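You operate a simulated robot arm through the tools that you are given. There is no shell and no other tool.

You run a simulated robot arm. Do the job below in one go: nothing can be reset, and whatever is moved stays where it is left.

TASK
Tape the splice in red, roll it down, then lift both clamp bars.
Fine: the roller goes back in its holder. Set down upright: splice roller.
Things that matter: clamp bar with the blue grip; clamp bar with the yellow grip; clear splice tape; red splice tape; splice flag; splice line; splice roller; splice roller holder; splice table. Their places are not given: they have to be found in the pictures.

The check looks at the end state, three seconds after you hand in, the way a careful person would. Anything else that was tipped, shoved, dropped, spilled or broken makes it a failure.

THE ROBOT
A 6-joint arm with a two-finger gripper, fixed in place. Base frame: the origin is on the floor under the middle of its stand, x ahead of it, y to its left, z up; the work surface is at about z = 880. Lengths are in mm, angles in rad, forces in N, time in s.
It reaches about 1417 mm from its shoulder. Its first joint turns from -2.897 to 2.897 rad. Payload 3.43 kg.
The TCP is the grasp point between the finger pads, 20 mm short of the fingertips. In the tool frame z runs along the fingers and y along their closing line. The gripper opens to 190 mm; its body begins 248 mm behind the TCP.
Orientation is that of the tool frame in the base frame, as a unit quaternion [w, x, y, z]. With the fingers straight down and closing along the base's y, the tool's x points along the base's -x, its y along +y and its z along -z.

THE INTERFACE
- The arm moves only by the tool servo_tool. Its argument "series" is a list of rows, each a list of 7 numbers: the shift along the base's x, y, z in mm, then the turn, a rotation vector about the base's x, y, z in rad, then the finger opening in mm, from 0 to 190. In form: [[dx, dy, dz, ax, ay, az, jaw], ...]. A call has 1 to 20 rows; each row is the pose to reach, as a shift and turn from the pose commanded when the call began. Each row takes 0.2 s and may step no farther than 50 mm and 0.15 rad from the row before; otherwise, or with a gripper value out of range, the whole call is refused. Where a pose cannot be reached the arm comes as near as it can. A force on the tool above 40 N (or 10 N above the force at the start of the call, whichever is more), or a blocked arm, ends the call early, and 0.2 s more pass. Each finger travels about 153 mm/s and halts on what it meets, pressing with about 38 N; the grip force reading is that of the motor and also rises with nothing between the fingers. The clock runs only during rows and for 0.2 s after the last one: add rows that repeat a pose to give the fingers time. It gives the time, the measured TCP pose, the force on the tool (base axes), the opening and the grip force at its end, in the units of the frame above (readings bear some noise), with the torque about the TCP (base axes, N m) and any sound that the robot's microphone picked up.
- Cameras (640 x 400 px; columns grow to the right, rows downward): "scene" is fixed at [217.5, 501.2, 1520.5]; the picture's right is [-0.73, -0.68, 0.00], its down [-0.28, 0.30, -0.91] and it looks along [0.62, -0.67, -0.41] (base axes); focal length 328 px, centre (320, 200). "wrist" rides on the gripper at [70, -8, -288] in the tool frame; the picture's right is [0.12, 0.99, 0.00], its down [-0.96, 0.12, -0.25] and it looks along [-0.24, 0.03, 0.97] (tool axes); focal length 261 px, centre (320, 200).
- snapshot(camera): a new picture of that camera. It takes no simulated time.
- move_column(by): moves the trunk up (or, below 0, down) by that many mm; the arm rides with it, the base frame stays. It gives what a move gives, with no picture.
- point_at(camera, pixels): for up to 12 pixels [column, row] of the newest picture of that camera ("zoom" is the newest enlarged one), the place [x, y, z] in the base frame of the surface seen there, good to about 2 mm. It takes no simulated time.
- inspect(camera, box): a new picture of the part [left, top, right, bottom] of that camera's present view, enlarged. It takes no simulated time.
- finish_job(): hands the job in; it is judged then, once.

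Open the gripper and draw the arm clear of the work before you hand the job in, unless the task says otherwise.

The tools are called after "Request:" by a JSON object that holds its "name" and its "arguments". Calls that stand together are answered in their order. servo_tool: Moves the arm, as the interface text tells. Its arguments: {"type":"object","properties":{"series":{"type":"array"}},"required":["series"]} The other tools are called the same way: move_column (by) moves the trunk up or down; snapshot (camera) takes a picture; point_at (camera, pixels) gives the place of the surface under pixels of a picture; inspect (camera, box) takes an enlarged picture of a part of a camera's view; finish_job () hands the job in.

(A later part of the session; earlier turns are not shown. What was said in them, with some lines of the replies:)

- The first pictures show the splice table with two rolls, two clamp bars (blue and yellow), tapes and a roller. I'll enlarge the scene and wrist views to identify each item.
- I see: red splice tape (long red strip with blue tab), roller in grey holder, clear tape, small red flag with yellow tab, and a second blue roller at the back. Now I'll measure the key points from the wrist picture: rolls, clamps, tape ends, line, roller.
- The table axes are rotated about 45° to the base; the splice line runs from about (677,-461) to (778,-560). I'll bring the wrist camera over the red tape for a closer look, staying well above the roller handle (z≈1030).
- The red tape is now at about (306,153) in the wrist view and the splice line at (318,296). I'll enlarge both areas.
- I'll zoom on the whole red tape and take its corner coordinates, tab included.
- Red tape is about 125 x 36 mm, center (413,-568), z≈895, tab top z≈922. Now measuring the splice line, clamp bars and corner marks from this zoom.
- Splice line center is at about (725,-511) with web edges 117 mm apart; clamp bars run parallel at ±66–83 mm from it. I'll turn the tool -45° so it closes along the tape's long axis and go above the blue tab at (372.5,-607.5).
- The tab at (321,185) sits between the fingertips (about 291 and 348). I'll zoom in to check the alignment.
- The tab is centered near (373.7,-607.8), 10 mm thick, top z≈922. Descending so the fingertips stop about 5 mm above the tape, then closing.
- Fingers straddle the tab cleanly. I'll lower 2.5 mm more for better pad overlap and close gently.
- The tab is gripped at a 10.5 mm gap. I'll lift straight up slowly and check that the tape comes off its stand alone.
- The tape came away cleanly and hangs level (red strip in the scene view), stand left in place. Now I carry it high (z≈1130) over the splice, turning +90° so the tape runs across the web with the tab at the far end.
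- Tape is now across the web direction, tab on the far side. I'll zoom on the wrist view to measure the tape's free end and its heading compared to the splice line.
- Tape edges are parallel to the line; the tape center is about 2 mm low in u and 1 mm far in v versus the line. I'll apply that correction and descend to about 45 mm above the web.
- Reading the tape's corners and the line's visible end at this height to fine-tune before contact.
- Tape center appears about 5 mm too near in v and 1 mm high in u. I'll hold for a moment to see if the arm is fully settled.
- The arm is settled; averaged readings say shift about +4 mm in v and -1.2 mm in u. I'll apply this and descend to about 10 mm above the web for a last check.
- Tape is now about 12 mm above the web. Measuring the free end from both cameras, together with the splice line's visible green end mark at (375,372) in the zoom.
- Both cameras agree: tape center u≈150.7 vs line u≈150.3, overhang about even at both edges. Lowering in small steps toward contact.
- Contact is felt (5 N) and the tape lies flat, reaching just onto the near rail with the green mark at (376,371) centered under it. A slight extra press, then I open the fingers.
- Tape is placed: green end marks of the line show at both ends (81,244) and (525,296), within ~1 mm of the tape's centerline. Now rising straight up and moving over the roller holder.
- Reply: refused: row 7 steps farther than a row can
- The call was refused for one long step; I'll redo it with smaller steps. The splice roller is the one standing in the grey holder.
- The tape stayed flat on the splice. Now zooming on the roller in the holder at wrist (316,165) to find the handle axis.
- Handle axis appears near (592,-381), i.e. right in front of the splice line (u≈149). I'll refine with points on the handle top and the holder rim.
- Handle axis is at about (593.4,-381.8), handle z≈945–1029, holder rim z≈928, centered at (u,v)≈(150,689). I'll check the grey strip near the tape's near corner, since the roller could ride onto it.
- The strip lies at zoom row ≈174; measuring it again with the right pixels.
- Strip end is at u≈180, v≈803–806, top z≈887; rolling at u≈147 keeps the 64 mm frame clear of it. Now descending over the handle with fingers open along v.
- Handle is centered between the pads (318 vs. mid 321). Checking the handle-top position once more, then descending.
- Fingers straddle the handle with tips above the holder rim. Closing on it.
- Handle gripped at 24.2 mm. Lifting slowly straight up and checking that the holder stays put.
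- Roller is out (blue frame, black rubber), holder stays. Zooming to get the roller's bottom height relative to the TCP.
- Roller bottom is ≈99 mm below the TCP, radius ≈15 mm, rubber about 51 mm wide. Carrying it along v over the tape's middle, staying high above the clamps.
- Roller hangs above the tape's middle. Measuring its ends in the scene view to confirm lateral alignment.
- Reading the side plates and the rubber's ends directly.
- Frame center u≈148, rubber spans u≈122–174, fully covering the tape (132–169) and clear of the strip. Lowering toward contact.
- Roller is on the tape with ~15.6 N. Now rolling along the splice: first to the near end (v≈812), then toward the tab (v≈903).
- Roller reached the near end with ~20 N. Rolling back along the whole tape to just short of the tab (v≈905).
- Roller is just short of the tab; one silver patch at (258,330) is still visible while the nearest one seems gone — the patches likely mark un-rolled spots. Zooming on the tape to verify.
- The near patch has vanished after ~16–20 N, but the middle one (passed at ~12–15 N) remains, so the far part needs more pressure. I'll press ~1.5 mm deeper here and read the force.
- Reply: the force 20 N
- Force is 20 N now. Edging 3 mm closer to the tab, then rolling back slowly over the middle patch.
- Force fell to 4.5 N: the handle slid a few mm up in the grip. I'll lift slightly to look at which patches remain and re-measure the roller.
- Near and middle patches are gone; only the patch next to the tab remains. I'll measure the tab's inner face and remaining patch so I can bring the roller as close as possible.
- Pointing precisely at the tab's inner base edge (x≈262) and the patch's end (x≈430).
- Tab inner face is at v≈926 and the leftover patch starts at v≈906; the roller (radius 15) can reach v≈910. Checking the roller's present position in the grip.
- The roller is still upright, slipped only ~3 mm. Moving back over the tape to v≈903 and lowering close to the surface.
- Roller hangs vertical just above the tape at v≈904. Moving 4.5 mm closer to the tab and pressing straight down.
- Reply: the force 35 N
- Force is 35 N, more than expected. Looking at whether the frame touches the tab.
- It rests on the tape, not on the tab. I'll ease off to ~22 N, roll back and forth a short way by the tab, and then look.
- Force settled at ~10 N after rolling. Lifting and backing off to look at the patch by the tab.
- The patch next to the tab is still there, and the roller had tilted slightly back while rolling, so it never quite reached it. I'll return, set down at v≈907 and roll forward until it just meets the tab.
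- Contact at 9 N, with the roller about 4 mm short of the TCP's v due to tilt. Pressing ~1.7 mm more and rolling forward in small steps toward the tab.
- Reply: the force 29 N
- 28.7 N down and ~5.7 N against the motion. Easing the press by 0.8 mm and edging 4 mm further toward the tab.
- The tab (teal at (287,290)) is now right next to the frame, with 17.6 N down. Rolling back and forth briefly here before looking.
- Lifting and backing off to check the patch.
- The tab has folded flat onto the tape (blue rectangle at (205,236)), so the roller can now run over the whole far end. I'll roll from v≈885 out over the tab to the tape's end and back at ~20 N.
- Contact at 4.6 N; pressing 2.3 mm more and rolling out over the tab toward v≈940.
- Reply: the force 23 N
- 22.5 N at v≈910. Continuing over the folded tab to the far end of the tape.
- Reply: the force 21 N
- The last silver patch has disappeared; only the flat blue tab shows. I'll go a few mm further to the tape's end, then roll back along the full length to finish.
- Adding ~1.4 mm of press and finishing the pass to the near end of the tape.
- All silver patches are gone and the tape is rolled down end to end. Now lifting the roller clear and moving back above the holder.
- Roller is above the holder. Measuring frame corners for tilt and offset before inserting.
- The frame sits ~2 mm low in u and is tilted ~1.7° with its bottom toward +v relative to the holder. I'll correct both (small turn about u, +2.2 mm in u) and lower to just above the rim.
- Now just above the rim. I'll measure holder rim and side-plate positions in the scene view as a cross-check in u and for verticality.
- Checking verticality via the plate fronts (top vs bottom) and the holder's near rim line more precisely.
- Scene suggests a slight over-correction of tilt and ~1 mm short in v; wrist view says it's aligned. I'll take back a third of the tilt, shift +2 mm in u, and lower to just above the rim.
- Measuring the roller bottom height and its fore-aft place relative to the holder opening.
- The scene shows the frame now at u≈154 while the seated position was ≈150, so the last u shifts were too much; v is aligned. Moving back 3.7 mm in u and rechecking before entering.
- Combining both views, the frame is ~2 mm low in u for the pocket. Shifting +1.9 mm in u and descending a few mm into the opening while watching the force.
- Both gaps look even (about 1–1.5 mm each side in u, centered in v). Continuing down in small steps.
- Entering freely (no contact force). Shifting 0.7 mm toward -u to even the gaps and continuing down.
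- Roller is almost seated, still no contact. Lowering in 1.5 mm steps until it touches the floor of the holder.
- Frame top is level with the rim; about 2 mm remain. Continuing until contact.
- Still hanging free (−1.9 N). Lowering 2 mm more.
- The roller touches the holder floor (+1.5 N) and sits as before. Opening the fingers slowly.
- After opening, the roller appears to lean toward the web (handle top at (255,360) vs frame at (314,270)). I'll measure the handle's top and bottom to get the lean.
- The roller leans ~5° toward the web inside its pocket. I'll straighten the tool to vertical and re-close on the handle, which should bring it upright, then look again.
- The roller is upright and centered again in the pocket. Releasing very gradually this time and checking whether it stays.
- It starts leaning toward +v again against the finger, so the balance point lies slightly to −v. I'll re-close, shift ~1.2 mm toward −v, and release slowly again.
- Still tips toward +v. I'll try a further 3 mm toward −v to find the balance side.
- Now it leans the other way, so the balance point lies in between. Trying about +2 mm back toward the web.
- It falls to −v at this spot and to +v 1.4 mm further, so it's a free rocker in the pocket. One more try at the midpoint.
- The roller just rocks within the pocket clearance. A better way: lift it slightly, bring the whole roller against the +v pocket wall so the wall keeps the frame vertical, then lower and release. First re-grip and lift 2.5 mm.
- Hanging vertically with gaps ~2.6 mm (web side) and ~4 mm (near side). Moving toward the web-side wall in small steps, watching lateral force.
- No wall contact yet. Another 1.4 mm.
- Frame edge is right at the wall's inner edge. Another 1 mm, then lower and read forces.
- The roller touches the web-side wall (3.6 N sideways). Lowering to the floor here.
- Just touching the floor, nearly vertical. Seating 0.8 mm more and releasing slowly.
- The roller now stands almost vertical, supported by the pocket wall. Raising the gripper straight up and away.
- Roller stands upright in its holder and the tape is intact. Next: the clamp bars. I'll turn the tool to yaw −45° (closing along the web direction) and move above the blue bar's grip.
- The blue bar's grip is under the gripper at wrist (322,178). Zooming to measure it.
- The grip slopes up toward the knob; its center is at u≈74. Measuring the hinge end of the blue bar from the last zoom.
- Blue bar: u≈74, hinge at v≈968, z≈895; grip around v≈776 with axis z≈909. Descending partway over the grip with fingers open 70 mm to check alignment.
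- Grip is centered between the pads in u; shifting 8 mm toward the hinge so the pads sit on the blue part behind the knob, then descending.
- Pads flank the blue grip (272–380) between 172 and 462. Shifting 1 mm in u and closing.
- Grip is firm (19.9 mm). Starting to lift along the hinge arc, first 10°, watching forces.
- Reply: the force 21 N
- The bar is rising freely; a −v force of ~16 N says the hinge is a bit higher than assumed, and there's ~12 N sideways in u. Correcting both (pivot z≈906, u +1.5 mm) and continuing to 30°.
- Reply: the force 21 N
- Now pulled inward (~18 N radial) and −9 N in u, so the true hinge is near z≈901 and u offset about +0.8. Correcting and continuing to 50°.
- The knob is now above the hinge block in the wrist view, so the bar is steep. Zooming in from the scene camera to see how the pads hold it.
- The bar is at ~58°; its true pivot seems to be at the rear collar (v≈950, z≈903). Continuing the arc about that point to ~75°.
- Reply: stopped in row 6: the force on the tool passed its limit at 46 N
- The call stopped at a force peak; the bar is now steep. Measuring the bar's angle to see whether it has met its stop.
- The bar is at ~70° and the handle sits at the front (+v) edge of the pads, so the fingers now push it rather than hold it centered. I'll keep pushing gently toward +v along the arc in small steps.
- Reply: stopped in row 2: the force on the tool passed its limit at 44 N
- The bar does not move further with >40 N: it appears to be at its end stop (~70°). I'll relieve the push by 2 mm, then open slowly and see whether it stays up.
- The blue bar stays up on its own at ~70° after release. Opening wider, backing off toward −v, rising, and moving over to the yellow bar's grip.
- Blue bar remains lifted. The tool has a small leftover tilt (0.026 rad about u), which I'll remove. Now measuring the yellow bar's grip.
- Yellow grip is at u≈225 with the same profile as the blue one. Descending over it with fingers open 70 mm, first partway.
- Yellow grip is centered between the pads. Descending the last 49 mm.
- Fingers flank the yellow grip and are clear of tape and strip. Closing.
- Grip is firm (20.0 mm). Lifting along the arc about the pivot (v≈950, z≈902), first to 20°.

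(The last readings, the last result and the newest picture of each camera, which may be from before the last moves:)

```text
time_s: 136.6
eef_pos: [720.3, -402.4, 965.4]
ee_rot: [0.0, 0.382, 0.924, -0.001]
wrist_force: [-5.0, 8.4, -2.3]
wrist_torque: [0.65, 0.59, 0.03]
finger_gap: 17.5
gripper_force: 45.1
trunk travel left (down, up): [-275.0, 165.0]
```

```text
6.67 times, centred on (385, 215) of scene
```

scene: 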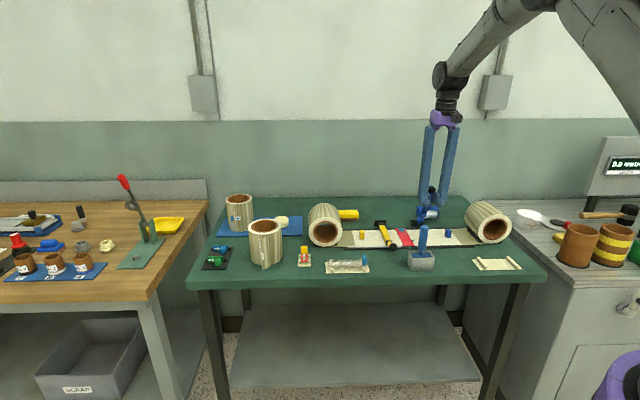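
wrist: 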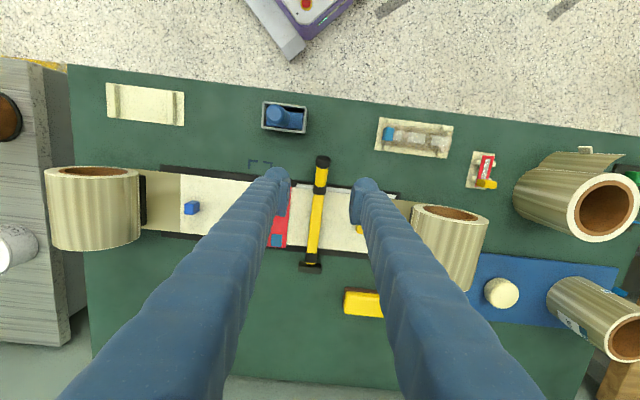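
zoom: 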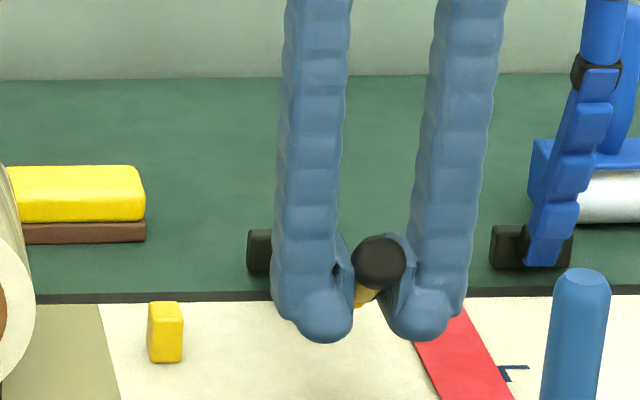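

Small forces (−9 N in v). Checking in the wrist view where the handle sits between the pads.

Request:
{"name": "inspect", "arguments": {"camera": "wrist", "box": [260, 150, 380, 240]}}

```text
4.44 times, centred on (320, 195) of wrist
```

zoom: 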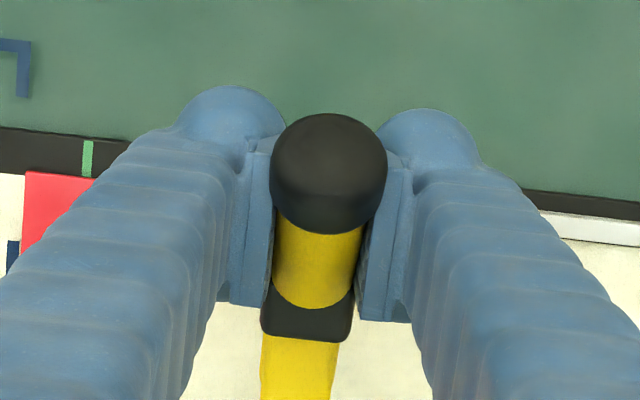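

Handle is well held. Continuing to 40° with 1 mm less v.

Request:
{"name": "servo_tool", "arguments": {"series": [[1.2, -1.2, 6.7, 0, 0, 0, 0], [3.6, -3.6, 13.3, 0, 0, 0, 0], [6.0, -6.0, 19.8, 0, 0, 0, 0], [8.7, -8.7, 26.1, 0, 0, 0, 0], [11.6, -11.6, 32.2, 0, 0, 0, 0], [14.6, -14.6, 38.2, 0, 0, 0, 0], [17.8, -17.8, 44.0, 0, 0, 0, 0], [21.2, -21.2, 49.5, 0, 0, 0, 0], [21.2, -21.2, 49.5, 0, 0, 0, 0]]}}

Request:
{"name": "inspect", "arguments": {"camera": "wrist", "box": [260, 150, 380, 240]}}

Request:
{"name": "inspect", "arguments": {"camera": "scene", "box": [340, 165, 430, 225]}}

```text
time_s: 138.6
eef_pos: [741.8, -425.3, 1015.8]
ee_rot: [0.001, 0.383, 0.924, -0.001]
wrist_force: [-7.8, 6.3, -1.2]
wrist_torque: [0.88, 0.86, -0.02]
finger_gap: 17.2
gripper_force: 44.7
trunk travel left (down, up): [-275.0, 165.0]
```

```text
4.44 times, centred on (320, 195) of wrist
```

zoom: 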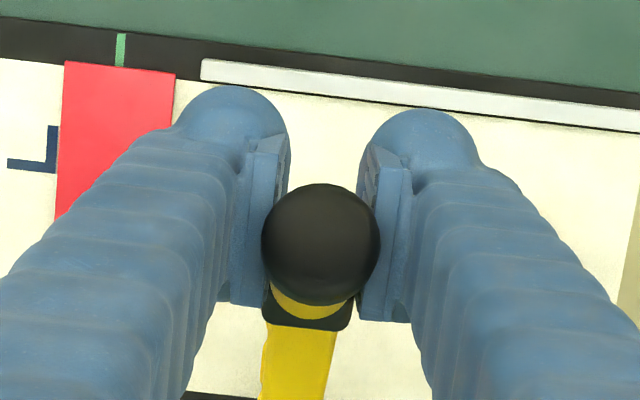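

```text
6.67 times, centred on (385, 195) of scene
```

zoom: 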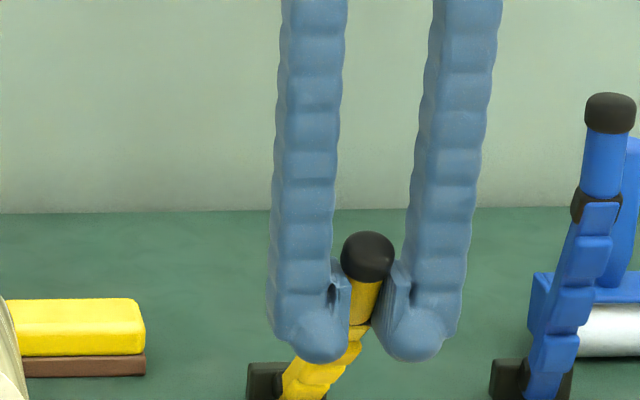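

Tracking well. Continuing to about 60°.

Request:
{"name": "servo_tool", "arguments": {"series": [[3.6, -3.6, 5.3, 0, 0, 0, 0], [7.3, -7.3, 10.4, 0, 0, 0, 0], [11.1, -11.1, 15.2, 0, 0, 0, 0], [15.1, -15.1, 19.9, 0, 0, 0, 0], [19.3, -19.3, 24.3, 0, 0, 0, 0], [23.6, -23.6, 28.4, 0, 0, 0, 0], [28.0, -28.0, 32.3, 0, 0, 0, 0], [32.5, -32.5, 35.9, 0, 0, 0, 0], [32.5, -32.5, 35.9, 0, 0, 0, 0]]}}

Request:
{"name": "inspect", "arguments": {"camera": "wrist", "box": [260, 150, 380, 240]}}

Request:
{"name": "inspect", "arguments": {"camera": "scene", "box": [340, 165, 430, 225]}}

```text
time_s: 140.6
eef_pos: [775.4, -457.7, 1050.1]
ee_rot: [0.0, 0.383, 0.924, -0.001]
wrist_force: [-3.1, 6.6, 0.3]
wrist_torque: [0.89, 0.58, -0.03]
finger_gap: 17.2
gripper_force: 45.1
trunk travel left (down, up): [-275.0, 165.0]
```

```text
4.44 times, centred on (320, 195) of wrist
```

zoom: 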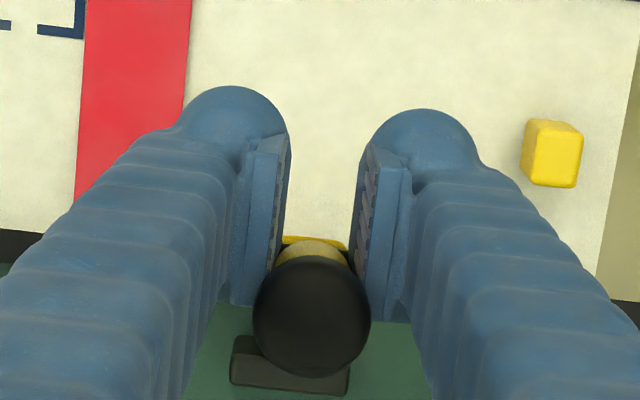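

```text
6.67 times, centred on (385, 195) of scene
```

zoom: 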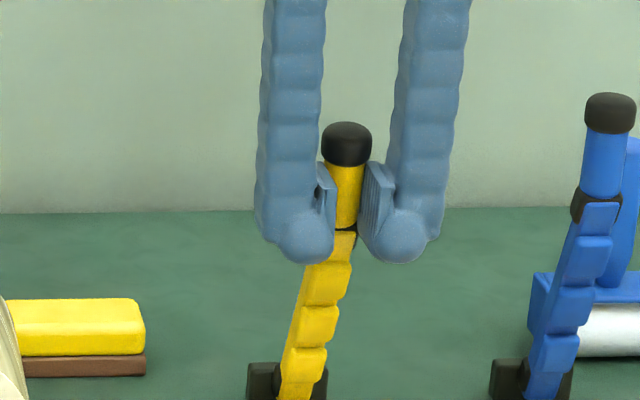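

Yellow is nearly as steep as the blue bar. Continuing gently to its stop.

Request:
{"name": "servo_tool", "arguments": {"series": [[2.3, -2.3, 1.6, 0, 0, 0, 0], [4.6, -4.6, 3.2, 0, 0, 0, 0], [7.0, -7.0, 4.7, 0, 0, 0, 0], [9.4, -9.4, 6.2, 0, 0, 0, 0], [11.8, -11.8, 7.5, 0, 0, 0, 0], [14.2, -14.2, 8.7, 0, 0, 0, 0], [14.2, -14.2, 8.7, 0, 0, 0, 0]]}}

Request:
{"name": "inspect", "arguments": {"camera": "wrist", "box": [260, 150, 380, 240]}}

Request:
{"name": "inspect", "arguments": {"camera": "scene", "box": [340, 165, 430, 225]}}

```text
time_s: 142.2
eef_pos: [787.3, -469.9, 1058.7]
ee_rot: [-0.002, 0.382, 0.924, 0.0]
wrist_force: [-19.4, 17.1, 0.8]
wrist_torque: [0.54, 0.58, -0.05]
finger_gap: 16.3
gripper_force: 45.7
trunk travel left (down, up): [-275.0, 165.0]
```

```text
4.44 times, centred on (320, 195) of wrist
```

zoom: 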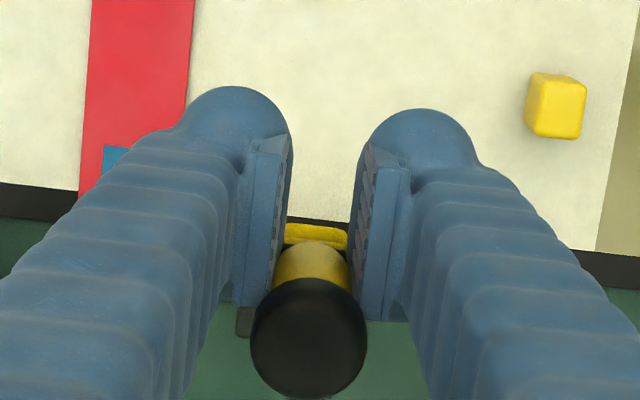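

```text
6.67 times, centred on (385, 195) of scene
```

zoom: 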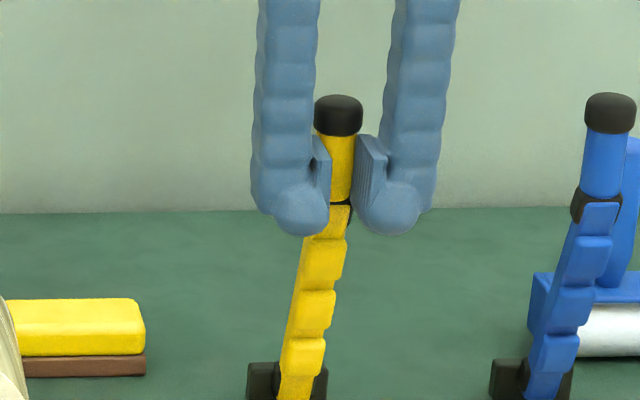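

The yellow bar is now at the same angle as the blue one and a 26 N push-back shows it's at its stop. Relieving the push and opening slowly.

Request:
{"name": "servo_tool", "arguments": {"series": [[-1.2, 1.2, -0.3, 0, 0, 0, 0], [-2.4, 2.4, -0.5, 0, 0, 0, 0], [-2.4, 2.4, -0.5, 0, 0, 0, 10], [-2.4, 2.4, -0.5, 0, 0, 0, 17], [-2.4, 2.4, -0.5, 0, 0, 0, 20], [-2.4, 2.4, -0.5, 0, 0, 0, 24], [-2.4, 2.4, -0.5, 0, 0, 0, 30], [-2.4, 2.4, -0.5, 0, 0, 0, 30]]}}

Request:
{"name": "inspect", "arguments": {"camera": "scene", "box": [340, 165, 450, 240]}}

```text
time_s: 144.0
eef_pos: [788.3, -469.1, 1059.3]
ee_rot: [-0.001, 0.383, 0.924, -0.001]
wrist_force: [-0.6, -0.6, 0.2]
wrist_torque: [0.02, -0.02, 0.05]
finger_gap: 29.9
gripper_force: 0.1
trunk travel left (down, up): [-275.0, 165.0]
```

```text
5.33 times, centred on (395, 202) of scene
```

zoom: 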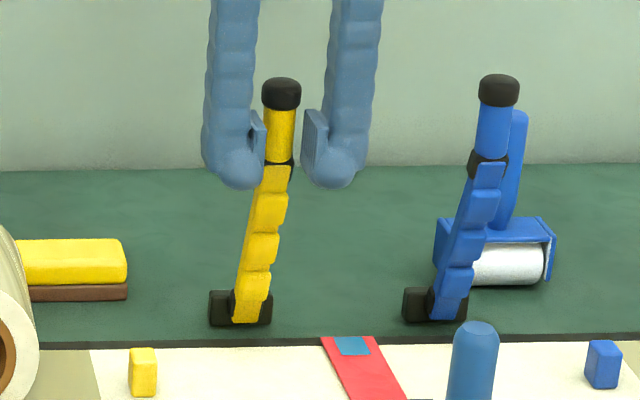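

Both bars stand lifted on their own. Opening wide, backing away toward −v and rising clear of the work.

Request:
{"name": "servo_tool", "arguments": {"series": [[-2.4, 2.4, 0, 0, 0, 0, 50], [-4, 4, 0, 0, 0, 0, 70], [-15, 15, 0, 0, 0, 0, 80], [-35, 35, 5, 0, 0, 0, 80], [-55, 55, 20, 0, 0, 0, 80], [-75, 75, 45, 0, 0, 0, 80], [-95, 90, 80, 0, 0, 0, 80], [-110, 100, 120, 0, 0, 0, 80], [-118, 108, 160, 0, 0, 0, 80], [-120, 112, 205, 0, 0, 0, 80], [-120, 112, 245, 0, 0, 0, 80], [-120, 112, 245, 0, 0, 0, 80]]}}

Request:
{"name": "snapshot", "arguments": {"camera": "scene"}}

Request:
{"name": "snapshot", "arguments": {"camera": "wrist"}}

```text
time_s: 146.6
eef_pos: [668.0, -355.3, 1304.4]
ee_rot: [-0.001, 0.383, 0.924, 0.0]
wrist_force: [-0.2, -0.4, 0.4]
wrist_torque: [-0.02, 0.03, -0.03]
finger_gap: 80.1
gripper_force: 0.0
trunk travel left (down, up): [-275.0, 165.0]
```

```text
taken
```

scene: 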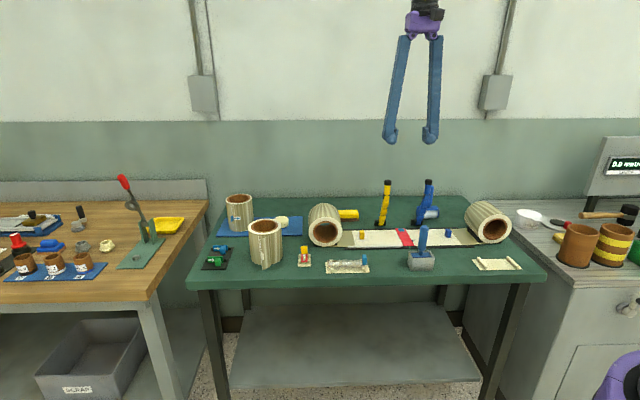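

```text
taken
```

wrist: 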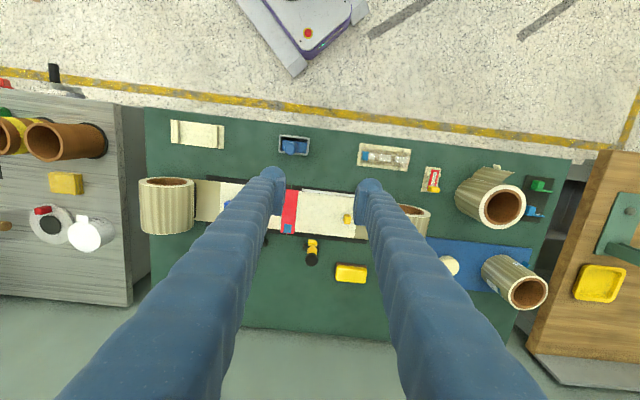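

Everything seems in place. A final close look at the roller, the tape, and the lifted bars.

Request:
{"name": "inspect", "arguments": {"camera": "scene", "box": [356, 170, 484, 280]}}

Request:
{"name": "inspect", "arguments": {"camera": "wrist", "box": [250, 120, 346, 180]}}

Request:
{"name": "inspect", "arguments": {"camera": "scene", "box": [396, 205, 476, 280]}}

```text
3.64 times, centred on (420, 225) of scene
```

zoom: 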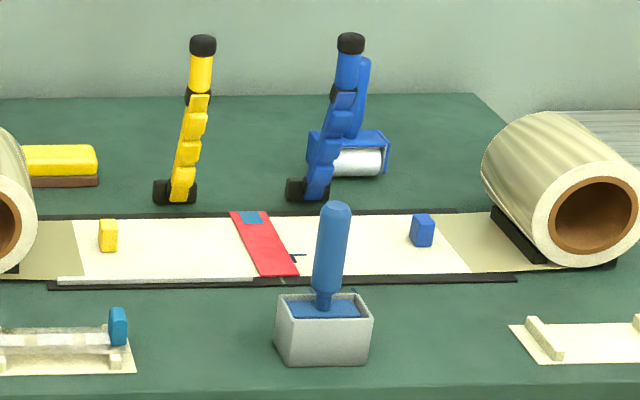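

```text
6.67 times, centred on (298, 150) of wrist
```

zoom: 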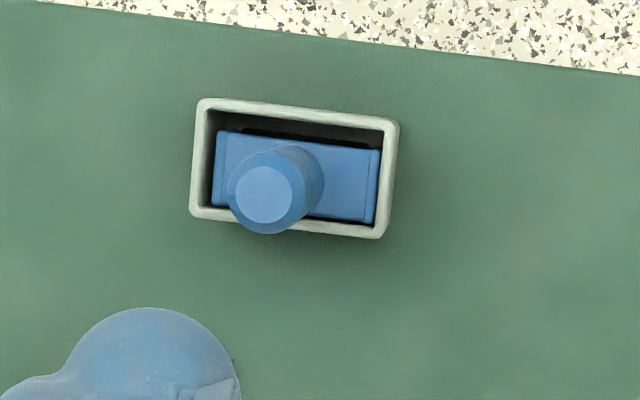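

```text
5.33 times, centred on (436, 242) of scene
```

zoom: 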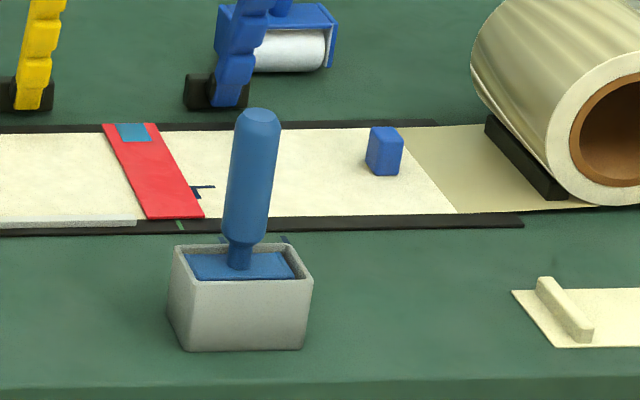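

Measuring the roller handle's lean once more: handle top versus neck.

Request:
{"name": "point_at", "arguments": {"camera": "zoom", "pixels": [[258, 114], [256, 135], [252, 170], [247, 210], [243, 235], [240, 260], [200, 270], [280, 270], [230, 256], [262, 256]]}}

Request:
{"name": "inspect", "arguments": {"camera": "wrist", "box": [262, 125, 326, 165]}}

Request:
{"name": "point_at", "arguments": {"camera": "zoom", "pixels": [[274, 217], [250, 217], [300, 217], [274, 195], [274, 240], [400, 190], [230, 140], [430, 250]]}}

```text
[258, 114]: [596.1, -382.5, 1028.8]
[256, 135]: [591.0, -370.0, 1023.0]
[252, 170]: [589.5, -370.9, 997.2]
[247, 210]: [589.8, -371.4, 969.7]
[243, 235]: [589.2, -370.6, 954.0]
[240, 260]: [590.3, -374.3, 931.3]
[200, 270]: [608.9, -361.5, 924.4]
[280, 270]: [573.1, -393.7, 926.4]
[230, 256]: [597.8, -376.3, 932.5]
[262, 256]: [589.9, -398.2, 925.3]
```

```text
10.00 times, centred on (294, 145) of wrist
```

zoom: 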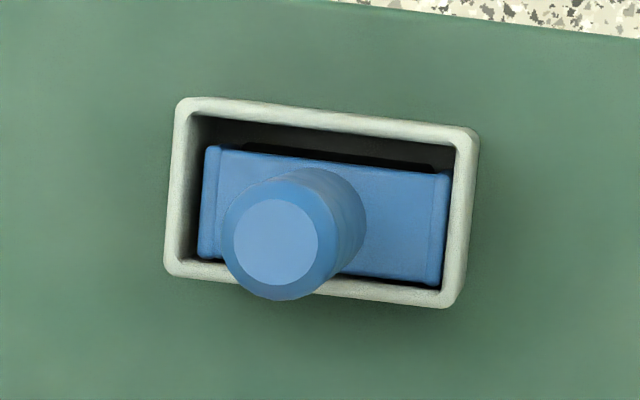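

```text
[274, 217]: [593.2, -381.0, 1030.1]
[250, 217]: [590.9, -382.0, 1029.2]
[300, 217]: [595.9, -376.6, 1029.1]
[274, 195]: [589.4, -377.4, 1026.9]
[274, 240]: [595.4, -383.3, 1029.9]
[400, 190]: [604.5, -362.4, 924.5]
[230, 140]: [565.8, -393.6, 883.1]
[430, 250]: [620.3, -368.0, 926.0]
```

The handle is vertical within about half a degree (v≈679 at all heights), the red tape is flat and centered on its green marks, both clamp bars stay lifted, and the gripper is open and clear. Handing in.

Request:
{"name": "finish_job", "arguments": {}}

```text
The job is handed in.
```

The job is handed in. The splice is taped in red and rolled down, the roller is back in its holder, and both clamp bars are up.

- **Tape:** the red splice tape lies across the splice line, within about 1 mm of its centre. It sits about 2 mm further toward the far edge but still covers the full web width. The roller pressed its tab flat onto the far end of the tape, where it still shows.
- **Rolling:** the tape was rolled over its whole length at roughly 10–35 N. The silver unpressed patches on it are all gone.
- **Roller:** it stands in its holder, vertical to within about half a degree. It rocked about 5° either way when first released, so I set it against the far wall of the pocket.
- **Clamp bars:** both stand at about 70°, where each stopped moving. They stayed there after I let go.
- **Elsewhere:** I saw nothing else tipped or moved. The gripper is open and the arm is clear of the table.
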